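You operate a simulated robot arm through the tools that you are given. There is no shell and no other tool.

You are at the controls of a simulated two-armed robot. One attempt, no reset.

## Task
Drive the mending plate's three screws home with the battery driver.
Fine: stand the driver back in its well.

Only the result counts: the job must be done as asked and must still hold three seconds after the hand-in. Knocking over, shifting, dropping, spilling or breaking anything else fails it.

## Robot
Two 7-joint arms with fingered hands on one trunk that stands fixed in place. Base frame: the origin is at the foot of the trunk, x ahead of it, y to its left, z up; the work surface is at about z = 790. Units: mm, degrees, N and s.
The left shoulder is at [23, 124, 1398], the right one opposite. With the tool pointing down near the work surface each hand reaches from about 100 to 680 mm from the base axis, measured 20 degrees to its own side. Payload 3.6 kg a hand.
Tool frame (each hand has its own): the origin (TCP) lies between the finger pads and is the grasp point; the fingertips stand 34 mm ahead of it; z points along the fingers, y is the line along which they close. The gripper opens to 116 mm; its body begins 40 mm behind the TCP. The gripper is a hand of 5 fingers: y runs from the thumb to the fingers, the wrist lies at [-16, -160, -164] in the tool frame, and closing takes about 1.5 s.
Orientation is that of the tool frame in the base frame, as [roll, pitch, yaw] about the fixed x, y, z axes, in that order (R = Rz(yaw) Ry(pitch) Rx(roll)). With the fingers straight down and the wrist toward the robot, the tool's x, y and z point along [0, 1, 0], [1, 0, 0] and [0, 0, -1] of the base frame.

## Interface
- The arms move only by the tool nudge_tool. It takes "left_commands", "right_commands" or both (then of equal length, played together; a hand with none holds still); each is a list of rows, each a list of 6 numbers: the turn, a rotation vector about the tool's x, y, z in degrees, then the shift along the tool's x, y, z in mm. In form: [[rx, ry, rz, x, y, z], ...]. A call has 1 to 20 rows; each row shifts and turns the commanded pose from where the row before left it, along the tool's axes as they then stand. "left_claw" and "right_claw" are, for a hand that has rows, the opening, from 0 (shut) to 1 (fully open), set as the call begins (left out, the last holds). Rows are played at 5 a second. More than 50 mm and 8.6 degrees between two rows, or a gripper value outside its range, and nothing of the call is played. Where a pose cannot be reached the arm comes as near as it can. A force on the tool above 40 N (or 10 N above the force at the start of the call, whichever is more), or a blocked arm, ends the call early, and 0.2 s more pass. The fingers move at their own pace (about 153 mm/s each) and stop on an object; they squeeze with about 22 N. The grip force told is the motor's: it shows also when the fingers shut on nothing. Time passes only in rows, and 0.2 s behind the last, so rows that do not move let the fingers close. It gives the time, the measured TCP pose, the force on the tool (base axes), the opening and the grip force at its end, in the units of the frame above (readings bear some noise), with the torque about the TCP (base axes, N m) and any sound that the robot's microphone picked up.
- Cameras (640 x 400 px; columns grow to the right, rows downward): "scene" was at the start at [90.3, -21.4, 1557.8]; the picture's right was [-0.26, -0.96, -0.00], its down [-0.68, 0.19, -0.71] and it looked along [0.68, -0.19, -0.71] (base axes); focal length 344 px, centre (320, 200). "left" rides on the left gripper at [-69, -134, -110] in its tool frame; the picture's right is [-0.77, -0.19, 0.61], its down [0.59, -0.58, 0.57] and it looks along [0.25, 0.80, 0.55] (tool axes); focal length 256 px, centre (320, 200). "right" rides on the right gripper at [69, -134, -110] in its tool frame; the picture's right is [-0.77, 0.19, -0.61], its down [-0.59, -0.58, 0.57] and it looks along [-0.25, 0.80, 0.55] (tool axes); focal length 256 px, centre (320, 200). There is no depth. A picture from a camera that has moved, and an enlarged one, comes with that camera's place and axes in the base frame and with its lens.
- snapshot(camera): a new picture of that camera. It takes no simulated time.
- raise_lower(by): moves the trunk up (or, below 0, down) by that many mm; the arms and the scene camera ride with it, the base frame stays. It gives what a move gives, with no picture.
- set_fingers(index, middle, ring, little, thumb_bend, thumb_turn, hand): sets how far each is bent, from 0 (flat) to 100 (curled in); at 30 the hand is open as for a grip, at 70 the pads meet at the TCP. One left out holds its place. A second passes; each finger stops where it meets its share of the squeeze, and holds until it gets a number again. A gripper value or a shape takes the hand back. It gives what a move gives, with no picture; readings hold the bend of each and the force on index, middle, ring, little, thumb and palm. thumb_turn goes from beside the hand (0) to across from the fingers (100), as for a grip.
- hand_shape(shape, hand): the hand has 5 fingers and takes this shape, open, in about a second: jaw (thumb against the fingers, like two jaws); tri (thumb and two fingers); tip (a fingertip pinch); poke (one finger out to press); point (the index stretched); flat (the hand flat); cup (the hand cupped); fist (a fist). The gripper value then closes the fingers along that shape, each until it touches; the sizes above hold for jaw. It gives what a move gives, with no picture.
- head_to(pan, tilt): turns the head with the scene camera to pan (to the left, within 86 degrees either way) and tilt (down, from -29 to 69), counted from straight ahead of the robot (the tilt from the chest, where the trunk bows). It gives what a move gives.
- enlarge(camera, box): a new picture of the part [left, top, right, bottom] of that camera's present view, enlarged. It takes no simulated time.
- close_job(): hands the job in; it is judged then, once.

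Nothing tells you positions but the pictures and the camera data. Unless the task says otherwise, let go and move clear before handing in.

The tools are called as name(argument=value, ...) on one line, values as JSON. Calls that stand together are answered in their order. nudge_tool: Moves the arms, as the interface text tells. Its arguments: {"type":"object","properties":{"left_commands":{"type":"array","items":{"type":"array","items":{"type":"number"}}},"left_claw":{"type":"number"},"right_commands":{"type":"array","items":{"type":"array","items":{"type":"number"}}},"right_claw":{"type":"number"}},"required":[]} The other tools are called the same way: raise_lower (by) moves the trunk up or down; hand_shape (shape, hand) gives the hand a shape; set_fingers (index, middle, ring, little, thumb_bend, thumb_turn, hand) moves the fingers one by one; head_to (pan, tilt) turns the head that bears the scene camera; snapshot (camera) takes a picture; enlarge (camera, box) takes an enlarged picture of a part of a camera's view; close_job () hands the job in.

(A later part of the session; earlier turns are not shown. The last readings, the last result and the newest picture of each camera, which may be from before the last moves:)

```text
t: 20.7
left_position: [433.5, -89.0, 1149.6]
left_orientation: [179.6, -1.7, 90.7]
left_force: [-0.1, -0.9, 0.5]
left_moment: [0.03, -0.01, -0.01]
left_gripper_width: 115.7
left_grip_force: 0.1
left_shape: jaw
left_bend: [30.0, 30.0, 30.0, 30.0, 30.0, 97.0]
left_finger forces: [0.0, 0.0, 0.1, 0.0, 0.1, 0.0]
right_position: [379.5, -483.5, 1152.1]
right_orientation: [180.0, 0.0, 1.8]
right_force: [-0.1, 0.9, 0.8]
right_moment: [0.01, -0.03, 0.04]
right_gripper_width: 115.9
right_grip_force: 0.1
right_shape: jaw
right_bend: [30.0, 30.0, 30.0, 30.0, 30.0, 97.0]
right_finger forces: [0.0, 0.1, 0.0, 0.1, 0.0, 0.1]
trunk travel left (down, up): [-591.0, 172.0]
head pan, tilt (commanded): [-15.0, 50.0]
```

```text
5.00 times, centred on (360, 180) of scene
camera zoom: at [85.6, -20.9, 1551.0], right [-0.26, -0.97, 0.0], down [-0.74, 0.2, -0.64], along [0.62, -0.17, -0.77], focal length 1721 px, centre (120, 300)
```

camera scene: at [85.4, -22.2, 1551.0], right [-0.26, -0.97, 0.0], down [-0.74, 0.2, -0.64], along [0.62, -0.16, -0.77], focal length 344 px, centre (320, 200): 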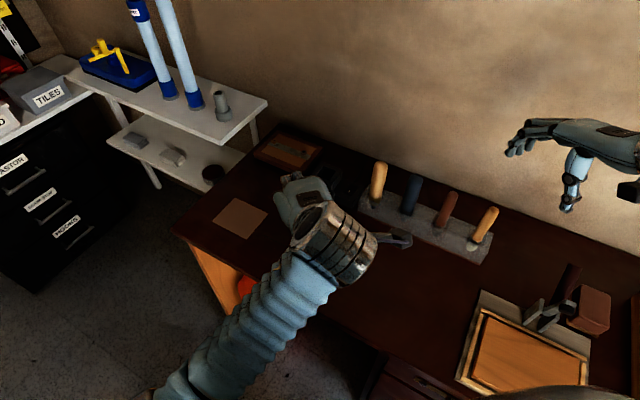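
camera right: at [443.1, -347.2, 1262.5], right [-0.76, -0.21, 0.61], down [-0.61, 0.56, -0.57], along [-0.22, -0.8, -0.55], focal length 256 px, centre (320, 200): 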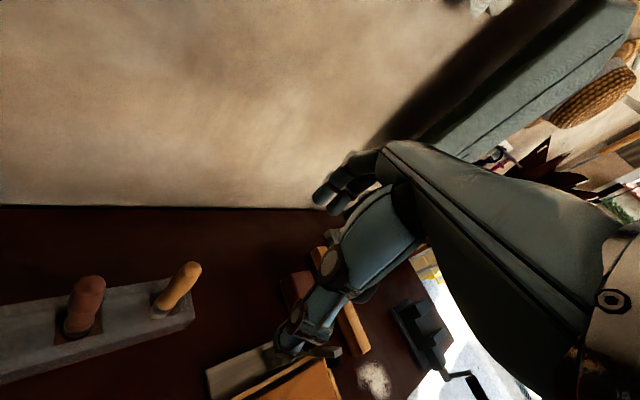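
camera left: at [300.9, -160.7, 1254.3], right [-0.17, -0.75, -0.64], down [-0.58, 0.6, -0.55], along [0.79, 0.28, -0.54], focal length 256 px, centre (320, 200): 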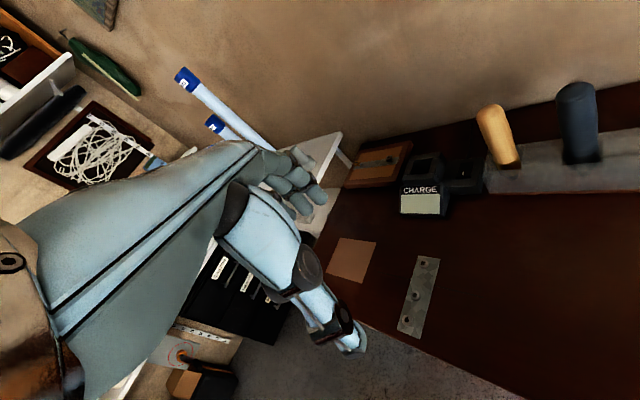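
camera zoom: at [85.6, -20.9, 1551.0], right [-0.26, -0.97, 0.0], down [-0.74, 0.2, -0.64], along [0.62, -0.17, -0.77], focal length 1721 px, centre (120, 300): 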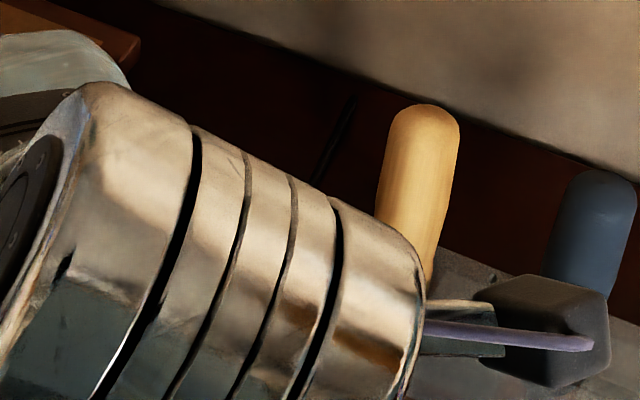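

The four handles stand in pockets of a frosted rack. The thick navy one at about (571, -388), pocket top z≈830 and handle top ≈967, looks like the battery driver. I'll get a closer view of it to check.

nudge_tool(right_commands=[[0, 0, -8, 0, 0, 10], [0, 0, -8, 0, 0, 10], [0, 0, -8, 0, 0, 10], [0, 0, -8, 0, 0, 10], [0, 0, -8, 0, 0, 10], [0, 0, 0, 0, 0, 10], [0, 0, 0, 0, 0, 0]])

snapshot(camera="right")

enlarge(camera="right", box=[20, 120, 140, 260])

enlarge(camera="right", box=[100, 180, 280, 360])

```text
t: 22.3
left_position: [433.2, -88.2, 1150.9]
left_orientation: [179.6, -1.6, 90.6]
left_force: [0.2, 0.2, 1.0]
left_moment: [0.01, -0.04, -0.01]
left_gripper_width: 115.8
left_grip_force: 0.0
left_shape: jaw
left_bend: [30.0, 30.0, 30.0, 30.0, 30.0, 97.0]
left_finger forces: [0.1, 0.0, 0.0, 0.1, 0.1, 0.0]
right_position: [378.1, -483.4, 1091.2]
right_orientation: [-180.0, 0.0, 42.1]
right_force: [0.0, 0.2, 1.0]
right_moment: [0.06, -0.02, 0.01]
right_gripper_width: 116.1
right_grip_force: 0.1
right_shape: jaw
right_bend: [30.0, 30.0, 30.0, 30.0, 30.0, 97.0]
right_finger forces: [0.0, 0.0, 0.0, 0.0, 0.0, 0.1]
trunk travel left (down, up): [-591.0, 172.0]
head pan, tilt (commanded): [-15.0, 50.0]
```

```text
taken
camera right: at [340.2, -337.9, 1201.4], right [-0.45, -0.65, 0.61], down [-0.82, 0.03, -0.57], along [0.35, -0.76, -0.55], focal length 256 px, centre (320, 200)
```

right: 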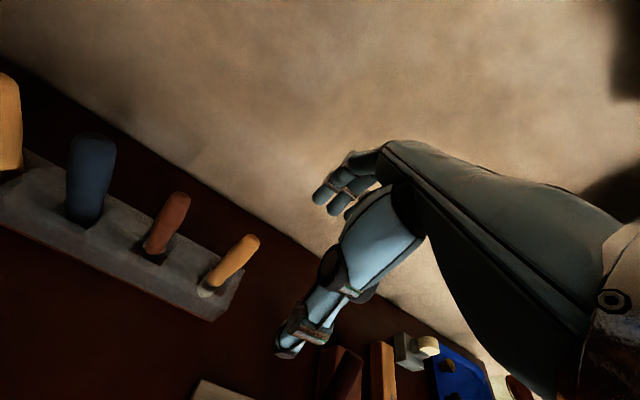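

```text
2.86 times, centred on (80, 190) of right
camera zoom: at [340.2, -337.9, 1201.4], right [-0.45, -0.65, 0.61], down [-0.82, 0.03, -0.57], along [0.35, -0.76, -0.55], focal length 731 px, centre (1006, 229)
```

zoom: 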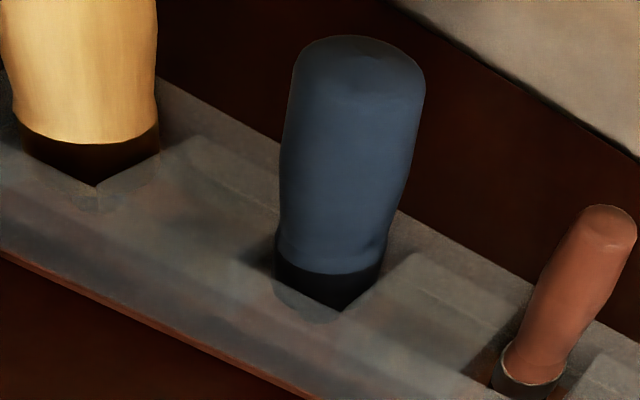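

```text
2.22 times, centred on (190, 270) of right
camera zoom: at [340.2, -337.9, 1201.4], right [-0.45, -0.65, 0.61], down [-0.82, 0.03, -0.57], along [0.35, -0.76, -0.55], focal length 569 px, centre (609, 44)
```

zoom: 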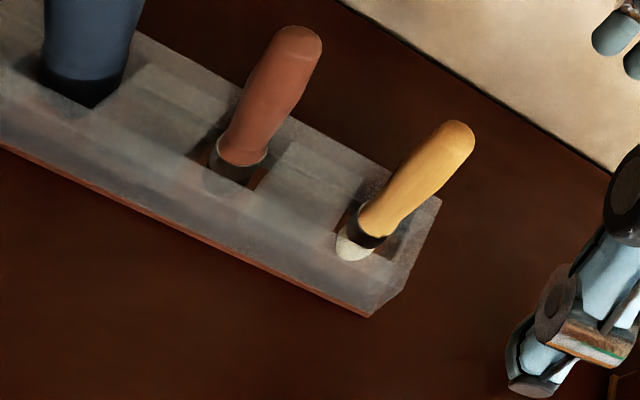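

The handles all have collars hidden in the pockets. I'll bring the left camera lower in front of the rack to see the shafts through its front face.

nudge_tool(left_commands=[[0, 0, 8, 0, 0, 0], [0, 0, 8, 0, 0, 0], [0, 0, 8, 0, 0, 0], [0, 0, 8, 0, 0, 0], [0, 0, 8, 0, 0, 0], [0, 0, 8, 0, 0, 0], [0, 0, 8, 0, 0, 0], [0, 0, 0, 1, 19, 35], [0, 0, 0, 1, 19, 35], [0, 0, 0, 1, 19, 35], [0, 0, 0, 1, 19, 35], [0, 0, 0, 1, 19, 35], [0, 0, 0, 0, 0, 0]])

snapshot(camera="left")

enlarge(camera="left", box=[320, 0, 640, 200])

```text
t: 25.1
left_position: [485.8, -176.0, 980.7]
left_orientation: [-180.0, 0.1, 34.1]
left_force: [-0.1, 1.0, 0.4]
left_moment: [0.01, -0.02, 0.03]
left_gripper_width: 116.1
left_grip_force: 0.1
left_shape: jaw
left_bend: [30.0, 30.0, 30.0, 30.0, 30.0, 97.0]
left_finger forces: [0.0, 0.1, 0.0, 0.0, 0.0, 0.0]
right_position: [379.7, -482.7, 1091.8]
right_orientation: [180.0, 0.0, 42.0]
right_force: [0.0, 0.9, -0.8]
right_moment: [-0.01, 0.02, 0.02]
right_gripper_width: 115.9
right_grip_force: 0.1
right_shape: jaw
right_bend: [30.0, 30.0, 30.0, 30.0, 30.0, 97.0]
right_finger forces: [0.0, 0.0, 0.0, 0.0, 0.0, 0.0]
trunk travel left (down, up): [-591.0, 172.0]
head pan, tilt (commanded): [-15.0, 50.0]
```

```text
taken
camera left: at [355.5, -102.8, 1092.4], right [-0.74, -0.28, -0.61], down [0.16, 0.81, -0.57], along [0.65, -0.52, -0.55], focal length 256 px, centre (320, 200)
```

left: 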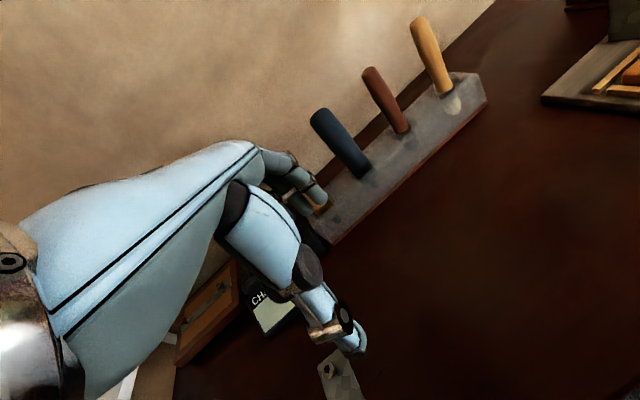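

```text
2.00 times, centred on (480, 100) of left
camera zoom: at [355.5, -102.8, 1092.4], right [-0.74, -0.28, -0.61], down [0.16, 0.81, -0.57], along [0.65, -0.52, -0.55], focal length 512 px, centre (0, 400)
```

zoom: 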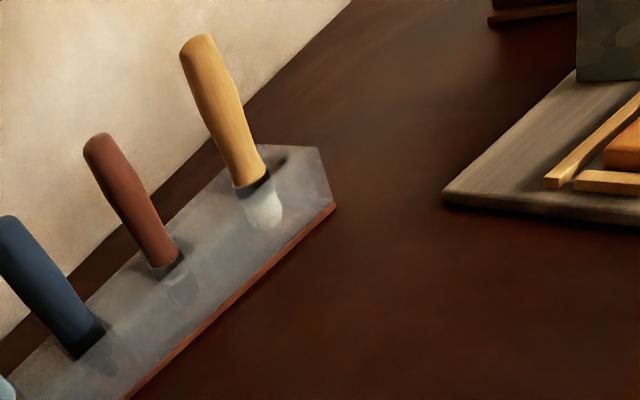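

I take the navy barrel, axis about (569, -387) and top z≈965, to be the battery driver. I'll retreat the left hand first, then bring the right hand above it.

nudge_tool(left_commands=[[0, 0, 0, 0, 0, -42], [0, 0, 0, 0, 0, -42], [0, 0, 0, 0, 0, -42], [0, 0, 0, 0, 0, -42], [0, 0, 0, 18, -38, 0], [0, 0, 0, 18, -38, 0], [0, 0, 0, 18, -38, 0], [0, 0, 0, 18, -38, 0], [0, 0, 0, 18, -38, 0], [0, 0, 0, 18, -38, 0], [0, 0, 0, 18, -38, 0], [0, 0, 0, 18, -38, 0], [0, 0, -8, 0, 0, 0], [0, 0, -8, 0, 0, 0], [0, 0, -8, 0, 0, 0], [0, 0, -8, 0, 0, 0], [0, 0, -8, 0, 0, 0], [0, 0, -8, 0, 0, 0], [0, 0, -8, 0, 0, 0], [0, 0, 0, 0, 0, 0]])

nudge_tool(right_commands=[[0, 0, -3, 34, 9, 0], [0, 0, 0, 34, 9, 0], [0, 0, 0, 34, 9, 0], [0, 0, 0, 34, 9, 10], [0, 0, 0, 34, 9, 10], [0, 0, 0, 34, 9, 10], [0, 0, 0, 0, 0, 0]], right_claw=1)

snapshot(camera="scene")

snapshot(camera="right")

```text
t: 29.3
left_position: [436.3, 157.4, 1147.5]
left_orientation: [-180.0, -0.1, 90.2]
left_force: [-1.2, 0.4, 0.7]
left_moment: [0.02, 0.02, -0.02]
left_gripper_width: 115.7
left_grip_force: 0.0
left_shape: jaw
left_bend: [30.0, 30.0, 30.0, 30.0, 30.0, 97.0]
left_finger forces: [0.0, 0.0, 0.0, 0.0, 0.0, 0.1]
right_position: [380.3, -482.3, 1092.0]
right_orientation: [-179.9, 0.0, 42.1]
right_force: [-0.2, -0.5, 0.7]
right_moment: [-0.03, 0.0, 0.01]
right_gripper_width: 116.1
right_grip_force: 0.0
right_shape: jaw
right_bend: [30.0, 30.0, 30.0, 30.0, 30.0, 97.0]
right_finger forces: [0.0, 0.0, 0.1, 0.0, 0.0, 0.1]
trunk travel left (down, up): [-591.0, 172.0]
head pan, tilt (commanded): [-15.0, 50.0]
```

```text
t: 30.9
left_position: [436.4, 155.5, 1146.9]
left_orientation: [-180.0, 0.0, 90.1]
left_force: [0.0, -0.2, 0.0]
left_moment: [0.03, -0.02, 0.02]
left_gripper_width: 115.7
left_grip_force: 0.0
left_shape: jaw
left_bend: [30.0, 30.0, 30.0, 30.0, 30.0, 97.0]
left_finger forces: [0.0, 0.0, 0.0, 0.0, 0.1, 0.0]
right_position: [562.0, -378.7, 1062.7]
right_orientation: [-180.0, -0.1, 45.1]
right_force: [0.1, -0.7, -0.7]
right_moment: [0.02, -0.02, 0.02]
right_gripper_width: 115.7
right_grip_force: 0.1
right_shape: jaw
right_bend: [30.0, 30.0, 30.0, 30.0, 30.0, 97.0]
right_finger forces: [0.0, 0.1, 0.0, 0.1, 0.0, 0.0]
trunk travel left (down, up): [-591.0, 172.0]
head pan, tilt (commanded): [-15.0, 50.0]
```

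```text
taken
camera scene: at [85.5, -20.5, 1551.0], right [-0.26, -0.97, 0.0], down [-0.74, 0.2, -0.64], along [0.62, -0.17, -0.77], focal length 344 px, centre (320, 200)
```

scene: 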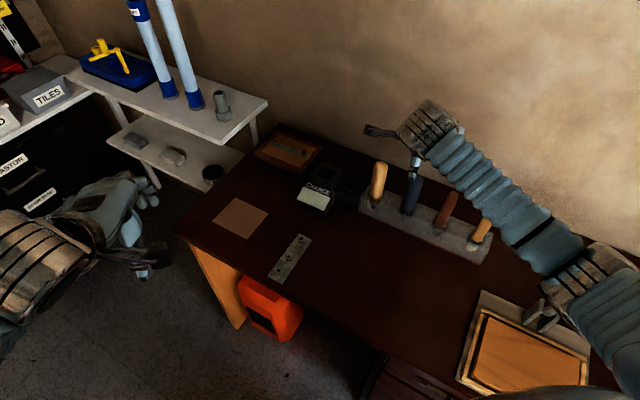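

```text
taken
camera right: at [515.9, -235.4, 1173.0], right [-0.41, -0.68, 0.61], down [-0.82, -0.01, -0.57], along [0.39, -0.74, -0.55], focal length 256 px, centre (320, 200)
```

right: 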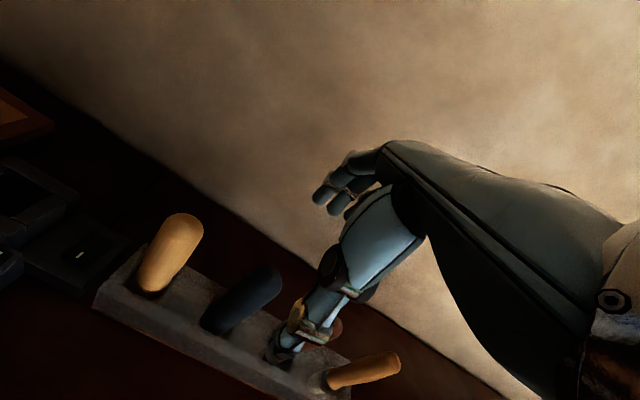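

The triangulation agrees: the driver's axis is at about (569, -388). I'll centre the hand over it and descend partway.

nudge_tool(right_commands=[[0, 0, 0, -1.5, 11, 0], [0, 0, 0, 0, 0, 25], [0, 0, 0, 0, 0, 25], [0, 0, 0, 0, 0, 20], [0, 0, 0, 0, 0, 0]])

snapshot(camera="right")

enlarge(camera="scene", box=[350, 90, 510, 250])

```text
t: 32.1
left_position: [437.4, 156.9, 1146.8]
left_orientation: [180.0, 0.1, 90.1]
left_force: [0.1, 0.3, -0.3]
left_moment: [-0.02, 0.03, 0.04]
left_gripper_width: 115.9
left_grip_force: 0.0
left_shape: jaw
left_bend: [30.0, 30.0, 30.0, 30.0, 30.0, 97.0]
left_finger forces: [0.0, 0.0, 0.1, 0.0, 0.1, 0.0]
right_position: [570.3, -384.8, 992.3]
right_orientation: [-179.9, 0.0, 45.0]
right_force: [0.4, -0.5, -0.6]
right_moment: [-0.01, -0.02, 0.0]
right_gripper_width: 115.9
right_grip_force: 0.1
right_shape: jaw
right_bend: [30.0, 30.0, 30.0, 30.0, 30.0, 97.0]
right_finger forces: [0.1, 0.0, 0.1, 0.0, 0.1, 0.0]
trunk travel left (down, up): [-591.0, 172.0]
head pan, tilt (commanded): [-15.0, 50.0]
```

```text
taken
camera right: at [522.8, -242.1, 1102.5], right [-0.41, -0.68, 0.61], down [-0.82, -0.01, -0.57], along [0.39, -0.74, -0.55], focal length 256 px, centre (320, 200)
```

right: 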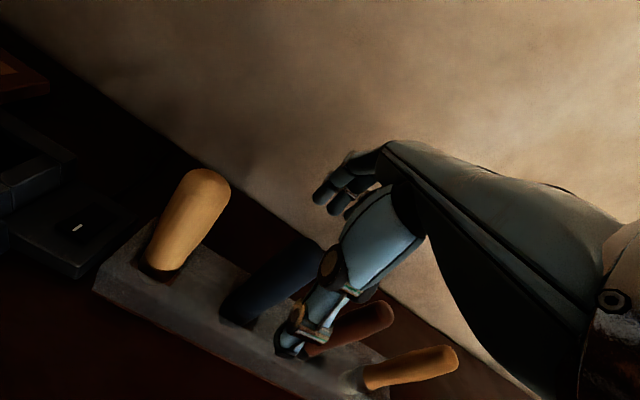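

```text
2.50 times, centred on (430, 170) of scene
camera zoom: at [86.3, -19.7, 1551.0], right [-0.26, -0.97, 0.0], down [-0.74, 0.2, -0.64], along [0.62, -0.17, -0.77], focal length 860 px, centre (45, 275)
```

zoom: 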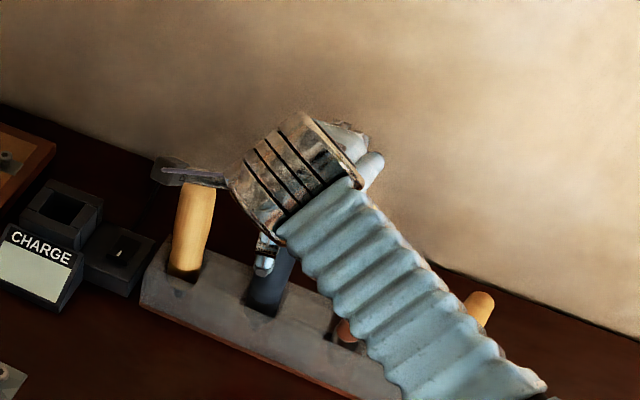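

nudge_tool(right_commands=[[0, 0, 0, 0, 2, 20], [0, 0, 0, 0, 1, 20], [0, 0, 0, 0, 0, 14], [0, 0, 0, 0, 0, 0]])

snapshot(camera="right")

enlarge(camera="scene", box=[350, 90, 510, 250])

```text
t: 33.1
left_position: [437.3, 156.4, 1146.1]
left_orientation: [-179.9, 0.0, 90.1]
left_force: [0.3, 0.0, 0.3]
left_moment: [0.02, -0.02, 0.0]
left_gripper_width: 116.1
left_grip_force: 0.2
left_shape: jaw
left_bend: [30.0, 30.0, 30.0, 30.0, 30.0, 97.0]
left_finger forces: [0.1, 0.0, 0.0, 0.0, 0.0, 0.1]
right_position: [573.7, -390.0, 939.2]
right_orientation: [-179.9, 0.1, 44.9]
right_force: [-0.1, 0.0, 0.5]
right_moment: [0.02, 0.02, 0.0]
right_gripper_width: 116.1
right_grip_force: 0.1
right_shape: jaw
right_bend: [30.0, 30.0, 30.0, 30.0, 30.0, 97.0]
right_finger forces: [0.0, 0.0, 0.0, 0.0, 0.0, 0.0]
trunk travel left (down, up): [-591.0, 172.0]
head pan, tilt (commanded): [-15.0, 50.0]
```

```text
taken
camera right: at [526.6, -246.6, 1048.8], right [-0.41, -0.68, 0.61], down [-0.82, -0.01, -0.57], along [0.39, -0.74, -0.55], focal length 256 px, centre (320, 200)
```

right: 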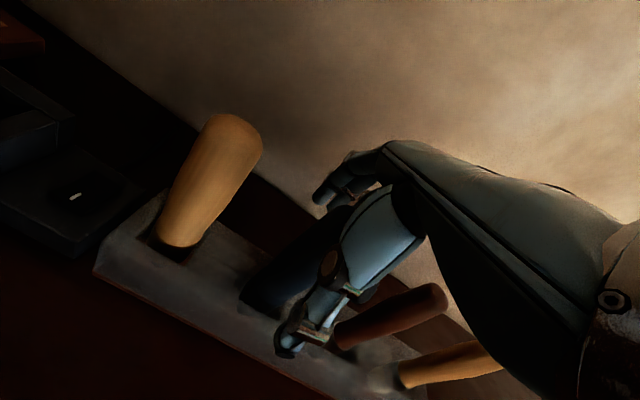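

```text
2.50 times, centred on (430, 170) of scene
camera zoom: at [86.3, -19.7, 1551.0], right [-0.26, -0.97, 0.0], down [-0.74, 0.2, -0.64], along [0.62, -0.17, -0.77], focal length 860 px, centre (45, 275)
```

zoom: 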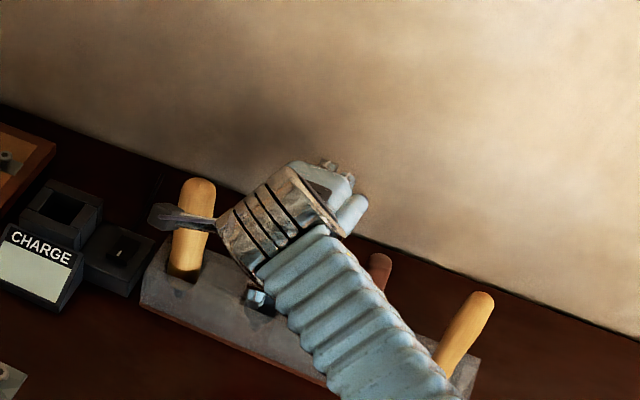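

The driver sits between thumb and fingers. I'll make a small centring correction, then close the grip.

nudge_tool(right_commands=[[0, 0, 0, -2, -5, 0], [0, 0, 0, 0, 0, 0]])

nudge_tool(right_commands=[[0, 0, 0, 0, 0, 0], [0, 0, 0, 0, 0, 0], [0, 0, 0, 0, 0, 0], [0, 0, 0, 0, 0, 0], [0, 0, 0, 0, 0, 0], [0, 0, 0, 0, 0, 0], [0, 0, 0, 0, 0, 0], [0, 0, 0, 0, 0, 0]], right_claw=0)

snapshot(camera="right")

```text
t: 33.7
left_position: [436.9, 157.3, 1146.0]
left_orientation: [-180.0, 0.0, 90.1]
left_force: [0.2, -1.0, 0.1]
left_moment: [-0.02, 0.0, -0.01]
left_gripper_width: 115.9
left_grip_force: 0.1
left_shape: jaw
left_bend: [30.0, 30.0, 30.0, 30.0, 30.0, 97.0]
left_finger forces: [0.1, 0.0, 0.1, 0.0, 0.1, 0.0]
right_position: [569.0, -389.2, 938.3]
right_orientation: [179.9, 0.0, 45.0]
right_force: [0.5, 0.0, 0.2]
right_moment: [0.0, 0.0, 0.02]
right_gripper_width: 115.7
right_grip_force: 0.0
right_shape: jaw
right_bend: [30.0, 30.0, 30.0, 30.0, 30.0, 97.0]
right_finger forces: [0.1, 0.1, 0.0, 0.1, 0.0, 0.1]
trunk travel left (down, up): [-591.0, 172.0]
head pan, tilt (commanded): [-15.0, 50.0]
```

```text
t: 35.5
left_position: [437.4, 155.9, 1147.3]
left_orientation: [-179.9, 0.1, 90.0]
left_force: [0.0, -0.9, 0.4]
left_moment: [0.02, 0.0, 0.01]
left_gripper_width: 115.7
left_grip_force: 0.1
left_shape: jaw
left_bend: [30.0, 30.0, 30.0, 30.0, 30.0, 97.0]
left_finger forces: [0.1, 0.0, 0.0, 0.1, 0.0, 0.1]
right_position: [569.2, -388.5, 939.8]
right_orientation: [180.0, -0.1, 45.0]
right_force: [3.4, -4.3, 0.0]
right_moment: [-0.47, -0.45, 0.03]
right_gripper_width: 37.4
right_grip_force: 22.1
right_shape: jaw
right_bend: [58.0, 62.0, 70.0, 70.0, 65.0, 100.0]
right_finger forces: [13.5, 10.8, 0.1, 0.1, 19.2, 0.0]
trunk travel left (down, up): [-591.0, 172.0]
head pan, tilt (commanded): [-15.0, 50.0]
```

```text
taken
camera right: at [522.5, -245.2, 1048.9], right [-0.41, -0.68, 0.61], down [-0.82, -0.01, -0.57], along [0.39, -0.74, -0.55], focal length 256 px, centre (320, 200)
```

right: 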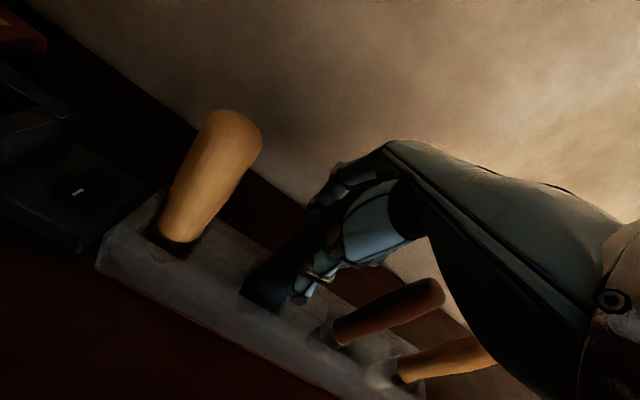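

Grip holds (37 mm, 22 N). I'll lift slowly and watch the force.

nudge_tool(right_commands=[[0, 0, 0, 0, 0, -10], [0, 0, 0, 0, 0, -10], [0, 0, 0, 0, 0, -10], [0, 0, 0, 0, 0, -15], [0, 0, 0, 0, 0, -15], [0, 0, 0, 0, 0, 0]])

snapshot(camera="right")

enlarge(camera="scene", box=[350, 90, 510, 250])

```text
t: 36.9
left_position: [437.4, 155.9, 1147.2]
left_orientation: [-179.9, 0.1, 90.2]
left_force: [0.6, 0.0, -0.4]
left_moment: [-0.04, 0.0, 0.03]
left_gripper_width: 116.1
left_grip_force: 0.0
left_shape: jaw
left_bend: [30.0, 30.0, 30.0, 30.0, 30.0, 97.0]
left_finger forces: [0.1, 0.1, 0.0, 0.0, 0.1, 0.0]
right_position: [567.3, -387.4, 998.9]
right_orientation: [-179.9, 0.0, 45.0]
right_force: [-1.0, 0.8, -2.8]
right_moment: [-0.01, -0.03, 0.01]
right_gripper_width: 35.0
right_grip_force: 22.3
right_shape: jaw
right_bend: [60.0, 63.0, 70.0, 70.0, 65.0, 100.0]
right_finger forces: [12.4, 7.8, 0.0, 0.0, 19.8, 0.0]
trunk travel left (down, up): [-591.0, 172.0]
head pan, tilt (commanded): [-15.0, 50.0]
```

```text
taken
camera right: at [521.9, -243.3, 1109.2], right [-0.41, -0.68, 0.61], down [-0.82, -0.01, -0.56], along [0.39, -0.74, -0.55], focal length 256 px, centre (320, 200)
```

right: 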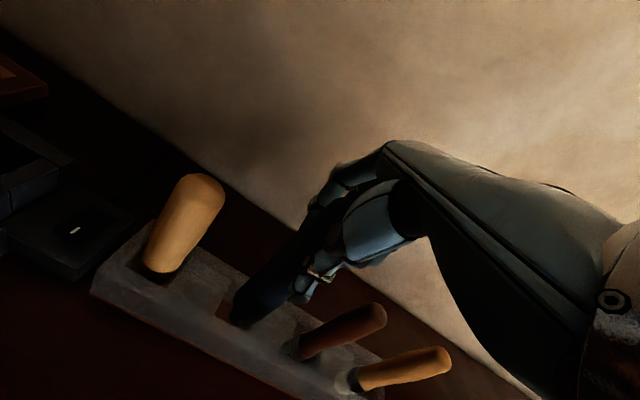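

```text
2.50 times, centred on (430, 170) of scene
camera zoom: at [86.8, -20.2, 1550.9], right [-0.26, -0.97, 0.0], down [-0.74, 0.2, -0.64], along [0.62, -0.17, -0.77], focal length 860 px, centre (45, 275)
```

zoom: 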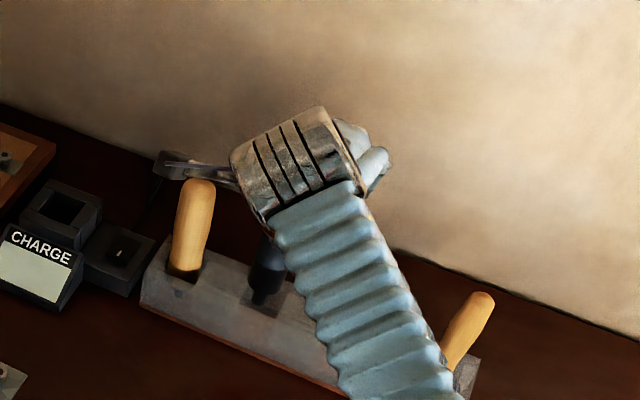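

The driver is lifting out with a black chuck and a bit below. I'll lift another 80 mm to clear the rack and inspect it.

nudge_tool(right_commands=[[0, 0, 0, 0, 0, -20], [0, 0, 0, 0, 0, -20], [0, 0, 0, 0, 0, -20], [0, 0, 0, 0, 0, -20], [0, 0, 0, 0, 0, 0]])

snapshot(camera="right")

enlarge(camera="scene", box=[350, 50, 510, 250])

enlarge(camera="right", box=[180, 200, 360, 360])

```text
t: 38.1
left_position: [438.4, 155.8, 1147.3]
left_orientation: [-180.0, 0.0, 90.1]
left_force: [0.1, -0.5, 1.3]
left_moment: [0.03, 0.01, -0.01]
left_gripper_width: 115.5
left_grip_force: 0.1
left_shape: jaw
left_bend: [30.0, 30.0, 30.0, 30.0, 30.0, 97.0]
left_finger forces: [0.0, 0.1, 0.0, 0.1, 0.1, 0.0]
right_position: [568.5, -384.8, 1078.5]
right_orientation: [180.0, 0.0, 45.0]
right_force: [0.6, 0.0, -2.7]
right_moment: [-0.01, -0.03, 0.0]
right_gripper_width: 35.1
right_grip_force: 21.7
right_shape: jaw
right_bend: [60.0, 63.0, 70.0, 70.0, 65.0, 100.0]
right_finger forces: [12.3, 7.8, 0.0, 0.0, 19.5, 0.0]
trunk travel left (down, up): [-591.0, 172.0]
head pan, tilt (commanded): [-15.0, 50.0]
```

```text
taken
camera right: at [521.9, -242.3, 1188.8], right [-0.41, -0.68, 0.61], down [-0.82, -0.01, -0.57], along [0.39, -0.74, -0.55], focal length 256 px, centre (320, 200)
```

right: 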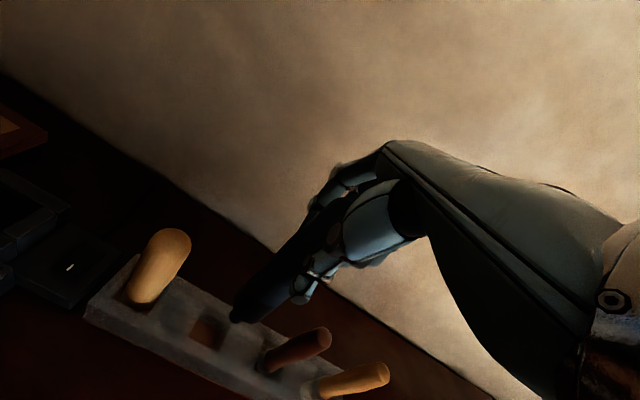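

```text
2.00 times, centred on (430, 150) of scene
camera zoom: at [86.8, -20.1, 1550.9], right [-0.26, -0.97, 0.0], down [-0.74, 0.2, -0.64], along [0.62, -0.17, -0.77], focal length 688 px, centre (100, 300)
```

zoom: 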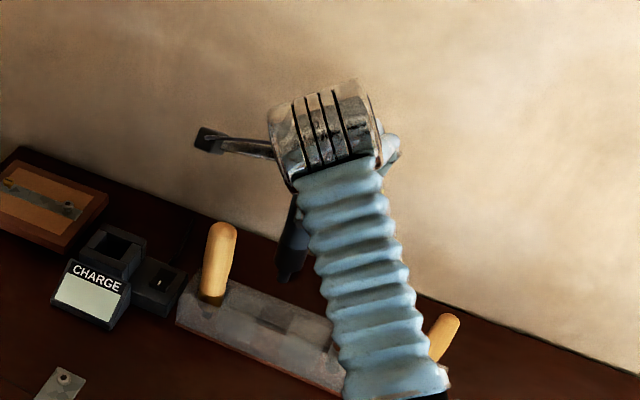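

```text
2.50 times, centred on (270, 280) of right
camera zoom: at [521.9, -242.3, 1188.8], right [-0.41, -0.68, 0.61], down [-0.82, -0.01, -0.57], along [0.39, -0.74, -0.55], focal length 640 px, centre (445, 0)
```

zoom: 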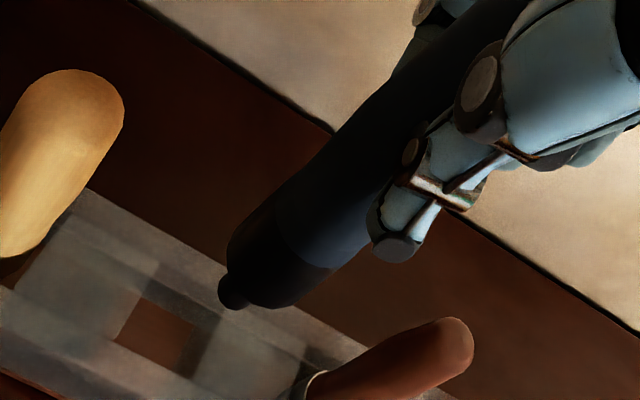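

The driver is out: navy handle with a black nose and a short stub at the lower end. I'll bring it forward and turn the left camera to inspect the nose and body.

nudge_tool(right_commands=[[0, 0, 0, 15, -39, -10], [0, 0, 0, 15, -39, -10], [0, 0, 0, 15, -39, -10], [0, 0, 0, 15, -39, -10], [0, 0, 0, 0, 0, 0], [0, 0, 0, 0, 0, 0], [0, 0, 0, 0, 0, 0], [0, 0, 0, 0, 0, 0], [0, 0, 0, 0, 0, 0], [0, 0, 0, 0, 0, 0], [0, 0, 0, 0, 0, 0], [0, 0, 0, 0, 0, 0]], left_commands=[[0, 0, 8, 0, 0, 0], [0, 0, 8, 0, 0, 0], [0, 0, 8, 0, 0, 0], [0, 0, 8, 0, 0, 0], [0, 0, 8, 0, 0, 0], [0, 0, 8, 0, 0, 0], [0, 0, 8, 0, 0, 0], [0, 0, 0, -15, 19, 34], [0, 0, 0, -15, 19, 34], [0, 0, 0, -15, 19, 34], [0, 0, 0, -15, 19, 34], [0, 0, 0, 0, 0, 0]])

snapshot(camera="left")

snapshot(camera="scene")

```text
t: 40.7
left_position: [428.1, 61.2, 1011.4]
left_orientation: [-180.0, 0.1, 34.1]
left_force: [0.3, 0.3, 0.0]
left_moment: [0.02, 0.01, -0.02]
left_gripper_width: 115.7
left_grip_force: 0.0
left_shape: jaw
left_bend: [30.0, 30.0, 30.0, 30.0, 30.0, 97.0]
left_finger forces: [0.0, 0.0, 0.0, 0.1, 0.0, 0.1]
right_position: [500.4, -234.8, 1117.7]
right_orientation: [-179.9, 0.0, 45.0]
right_force: [0.3, 0.5, -3.0]
right_moment: [-0.03, -0.01, -0.01]
right_gripper_width: 34.6
right_grip_force: 21.7
right_shape: jaw
right_bend: [60.0, 64.0, 70.0, 70.0, 66.0, 100.0]
right_finger forces: [12.5, 7.8, 0.1, 0.0, 19.6, 0.0]
trunk travel left (down, up): [-591.0, 172.0]
head pan, tilt (commanded): [-15.0, 50.0]
```

```text
taken
camera left: at [296.2, 134.5, 1123.1], right [-0.74, -0.28, -0.61], down [0.16, 0.81, -0.57], along [0.65, -0.52, -0.55], focal length 256 px, centre (320, 200)
```

left: 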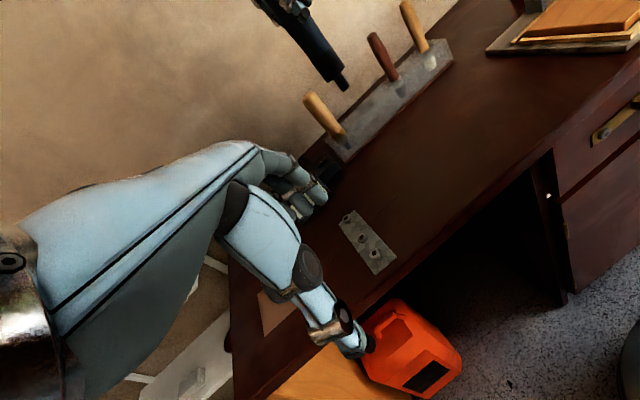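

```text
taken
camera scene: at [86.5, -19.2, 1551.0], right [-0.26, -0.97, 0.0], down [-0.74, 0.2, -0.64], along [0.62, -0.17, -0.77], focal length 344 px, centre (320, 200)
```

scene: 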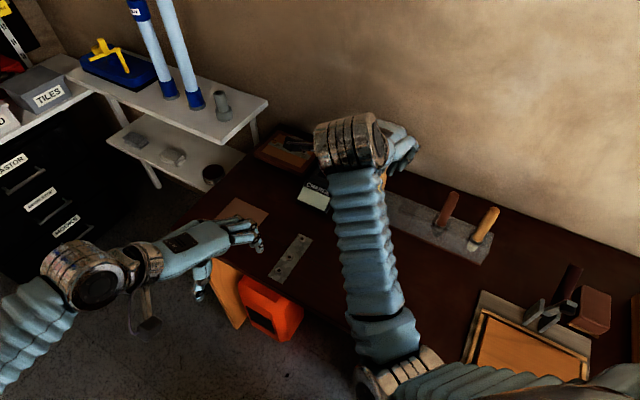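

enlarge(camera="left", box=[250, 0, 370, 100])

enlarge(camera="left", box=[310, 60, 370, 100])

enlarge(camera="left", box=[330, 195, 410, 280])

enlarge(camera="left", box=[290, 0, 470, 170])

```text
4.00 times, centred on (310, 50) of left
camera zoom: at [296.2, 134.5, 1123.1], right [-0.74, -0.28, -0.61], down [0.16, 0.81, -0.57], along [0.65, -0.52, -0.55], focal length 1024 px, centre (360, 800)
```

zoom: 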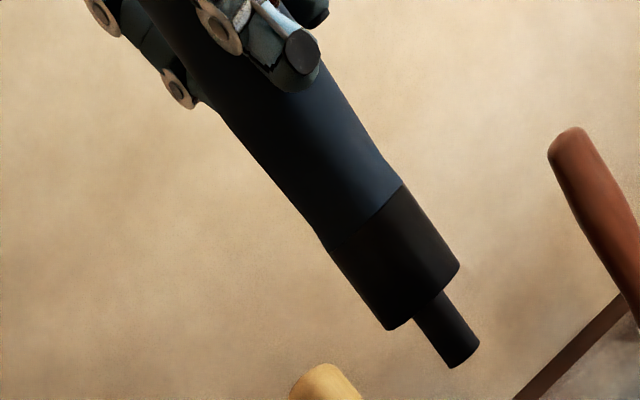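

```text
10.00 times, centred on (340, 80) of left
camera zoom: at [296.2, 134.5, 1123.1], right [-0.74, -0.28, -0.61], down [0.16, 0.81, -0.57], along [0.65, -0.52, -0.55], focal length 2560 px, centre (120, 1400)
```

zoom: 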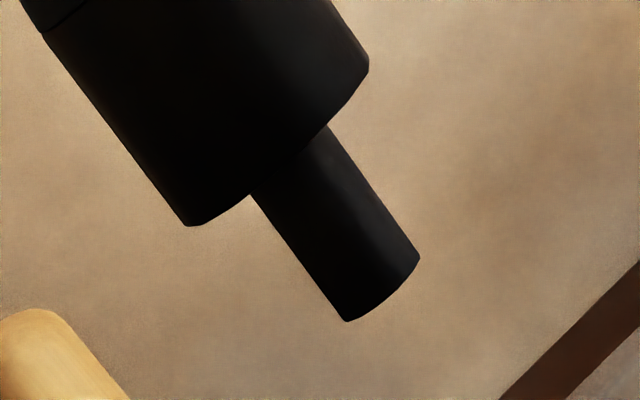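

```text
4.71 times, centred on (370, 238) of left
camera zoom: at [296.2, 134.5, 1123.1], right [-0.74, -0.28, -0.61], down [0.16, 0.81, -0.57], along [0.65, -0.52, -0.55], focal length 1205 px, centre (85, 24)
```

zoom: 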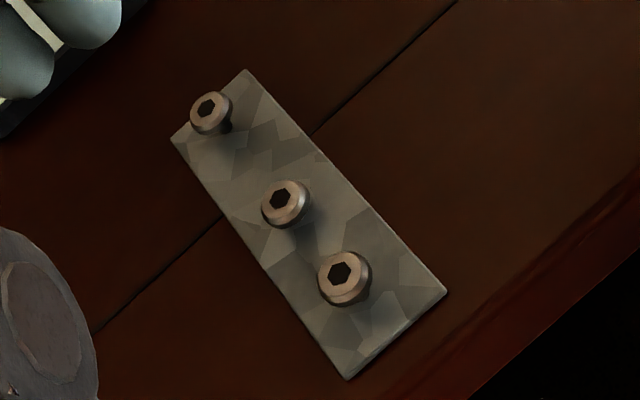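

```text
2.35 times, centred on (380, 85) of left
camera zoom: at [296.2, 134.5, 1123.1], right [-0.74, -0.28, -0.61], down [0.16, 0.81, -0.57], along [0.65, -0.52, -0.55], focal length 602 px, centre (179, 471)
```

zoom: 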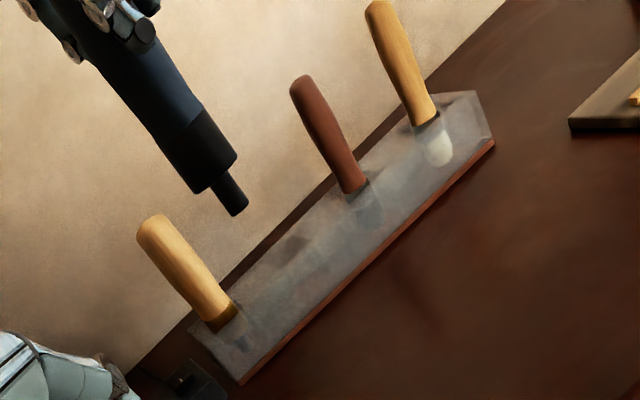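

I want to see the tip's end face, so I'll raise the right hand and pitch the left hand so its camera looks up at the driver's nose.

nudge_tool(right_commands=[[0, 0, 0, 3, -14, -36], [0, 0, 0, 3, -14, -36], [0, 0, 0, 3, -14, -36], [0, 0, 0, 3, -14, -36], [0, 0, 0, 3, -14, -36], [0, 0, 0, 0, 0, 0], [0, 0, 0, 0, 0, 0], [0, 0, 0, 0, 0, 0], [0, 0, 0, 0, 0, 0]], left_commands=[[-8, 0, 0, 0, 0, 0], [-8, 0, 0, 0, 0, 0], [-8, 0, 0, 0, 0, 0], [-8, 0, 0, 0, 0, 0], [-8, 0, 0, 0, 0, 0], [-8, 0, 0, 0, 0, 0], [-8, 0, 0, 0, 0, 0], [-8, 0, 0, 0, 0, 0], [0, 0, 0, 0, 0, 0]])

snapshot(camera="left")

```text
t: 42.7
left_position: [429.3, 60.0, 1010.2]
left_orientation: [115.9, 0.1, 34.1]
left_force: [-0.4, -0.3, -0.9]
left_moment: [-0.01, -0.02, -0.01]
left_gripper_width: 116.2
left_grip_force: 0.0
left_shape: jaw
left_bend: [30.0, 30.0, 30.0, 30.0, 30.0, 97.0]
left_finger forces: [0.0, 0.1, 0.0, 0.1, 0.0, 0.0]
right_position: [462.8, -197.0, 1304.4]
right_orientation: [177.5, 1.0, 42.6]
right_force: [-0.8, 0.6, -2.8]
right_moment: [-0.02, 0.04, -0.01]
right_gripper_width: 34.3
right_grip_force: 21.6
right_shape: jaw
right_bend: [60.0, 64.0, 70.0, 70.0, 66.0, 100.0]
right_finger forces: [12.5, 7.9, 0.1, 0.1, 19.2, 0.1]
trunk travel left (down, up): [-591.0, 172.0]
head pan, tilt (commanded): [-15.0, 50.0]
```

```text
taken
camera left: at [285.3, 153.3, 939.2], right [-0.37, -0.82, -0.43], down [0.63, 0.12, -0.77], along [0.68, -0.56, 0.47], focal length 256 px, centre (320, 200)
```

left: 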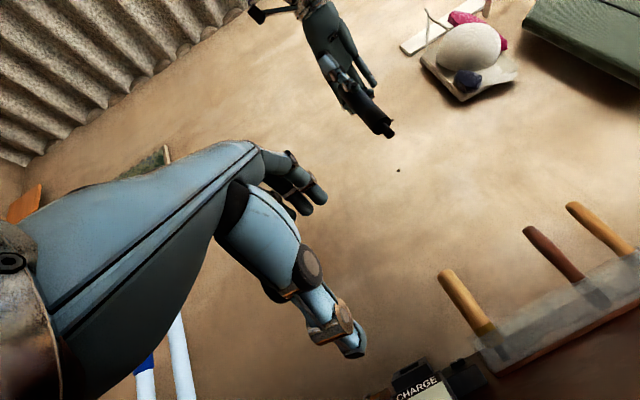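

enlarge(camera="left", box=[360, 100, 410, 150])

enlarge(camera="left", box=[430, 190, 640, 380])

enlarge(camera="left", box=[280, 0, 400, 150])

```text
8.00 times, centred on (385, 125) of left
camera zoom: at [285.3, 153.3, 939.2], right [-0.37, -0.82, -0.43], down [0.63, 0.12, -0.77], along [0.68, -0.56, 0.47], focal length 2048 px, centre (-200, 800)
```

zoom: 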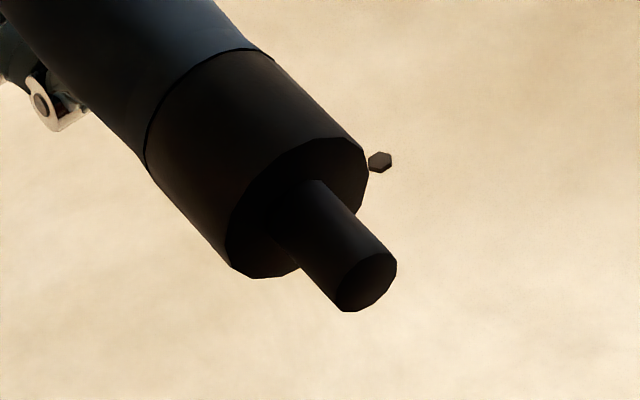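

```text
2.11 times, centred on (535, 285) of left
camera zoom: at [285.3, 153.3, 939.2], right [-0.37, -0.82, -0.43], down [0.63, 0.12, -0.77], along [0.68, -0.56, 0.47], focal length 539 px, centre (-133, 21)
```

zoom: 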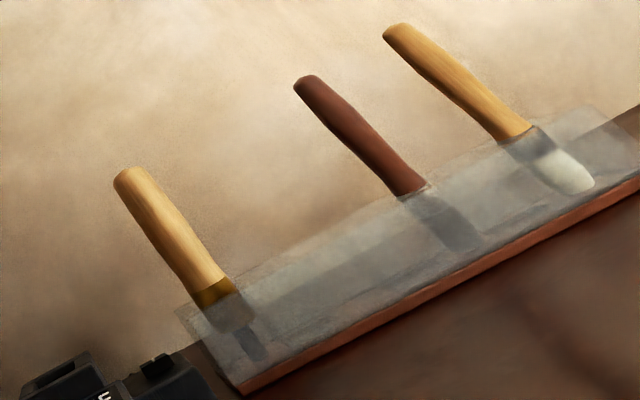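

```text
2.67 times, centred on (340, 75) of left
camera zoom: at [285.3, 153.3, 939.2], right [-0.37, -0.82, -0.43], down [0.63, 0.12, -0.77], along [0.68, -0.56, 0.47], focal length 683 px, centre (267, 533)
```

zoom: 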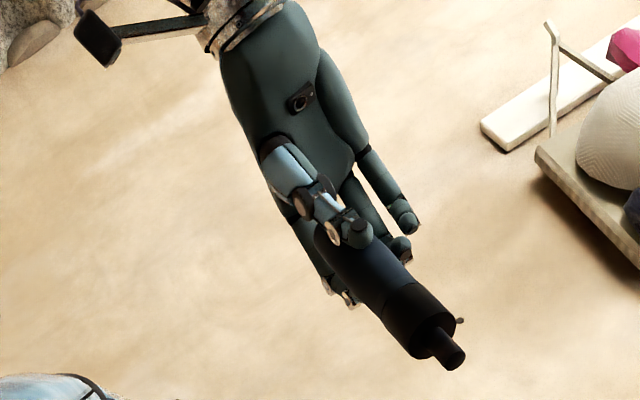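

The tool has a smooth black nose with a round stub. It's the only powered-looking tool in the rack, so I keep it as the battery driver. Next I'll locate the three screws precisely.

enlarge(camera="scene", box=[255, 225, 325, 290])

snapshot(camera="scene")

snapshot(camera="right")

```text
6.15 times, centred on (290, 258) of scene
camera zoom: at [86.1, -19.2, 1551.0], right [-0.26, -0.97, 0.0], down [-0.74, 0.2, -0.64], along [0.62, -0.17, -0.77], focal length 2118 px, centre (505, -154)
```

zoom: 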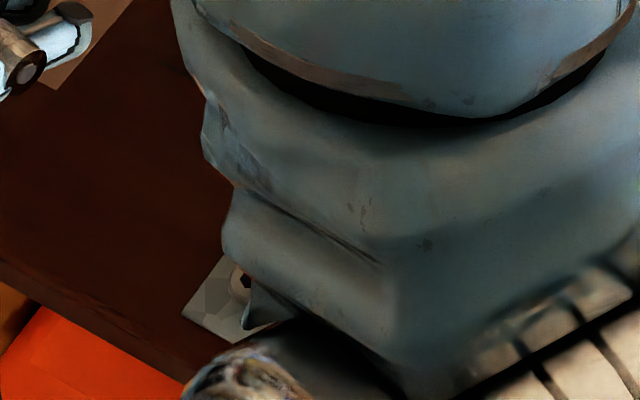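

```text
taken
camera scene: at [86.1, -19.2, 1551.0], right [-0.26, -0.97, 0.0], down [-0.74, 0.2, -0.64], along [0.62, -0.17, -0.77], focal length 344 px, centre (320, 200)
```

scene: 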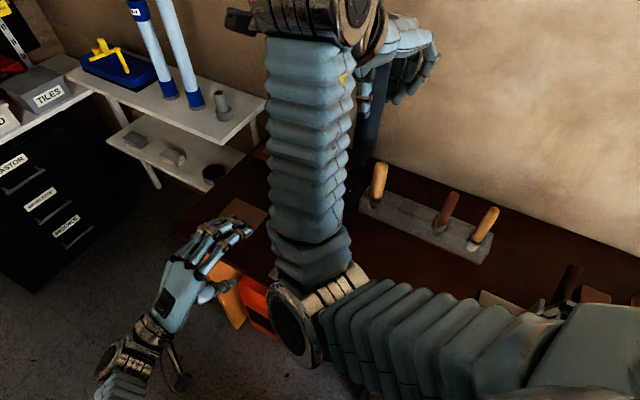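

```text
taken
camera right: at [421.3, -46.7, 1408.1], right [-0.45, -0.63, 0.63], down [-0.82, 0.0, -0.58], along [0.36, -0.78, -0.51], focal length 256 px, centre (320, 200)
```

right: 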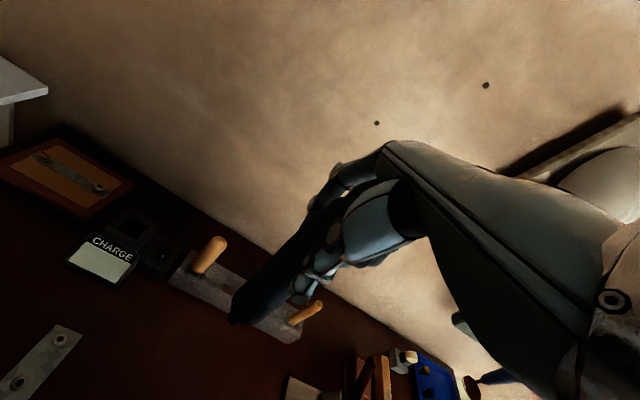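

enlarge(camera="left", box=[470, 290, 550, 385])

enlarge(camera="left", box=[550, 220, 640, 320])

enlarge(camera="left", box=[380, 110, 405, 135])

```text
4.21 times, centred on (510, 338) of left
camera zoom: at [285.3, 153.3, 939.2], right [-0.37, -0.82, -0.43], down [0.63, 0.12, -0.77], along [0.68, -0.56, 0.47], focal length 1078 px, centre (-480, -379)
```

zoom: 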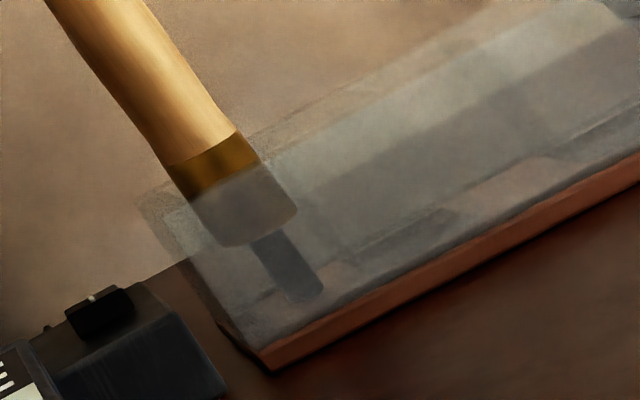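

```text
4.00 times, centred on (595, 270) of left
camera zoom: at [285.3, 153.3, 939.2], right [-0.37, -0.82, -0.43], down [0.63, 0.12, -0.77], along [0.68, -0.56, 0.47], focal length 1024 px, centre (-780, -80)
```

zoom: 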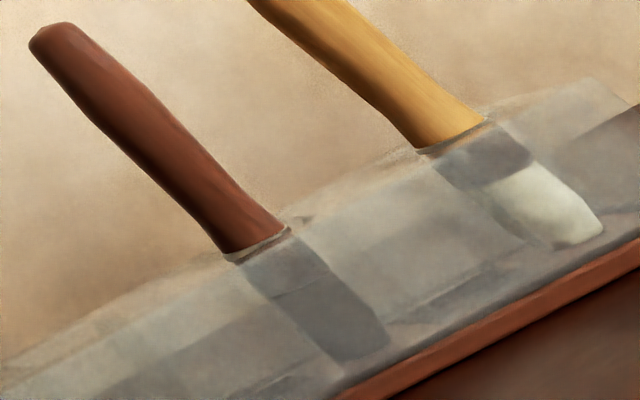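

```text
16.00 times, centred on (392, 122) of left
camera zoom: at [285.3, 153.3, 939.2], right [-0.37, -0.82, -0.43], down [0.63, 0.12, -0.77], along [0.68, -0.56, 0.47], focal length 4096 px, centre (-840, 1440)
```

zoom: 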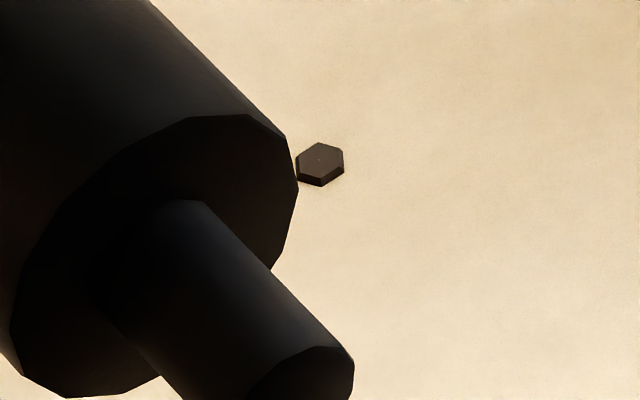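

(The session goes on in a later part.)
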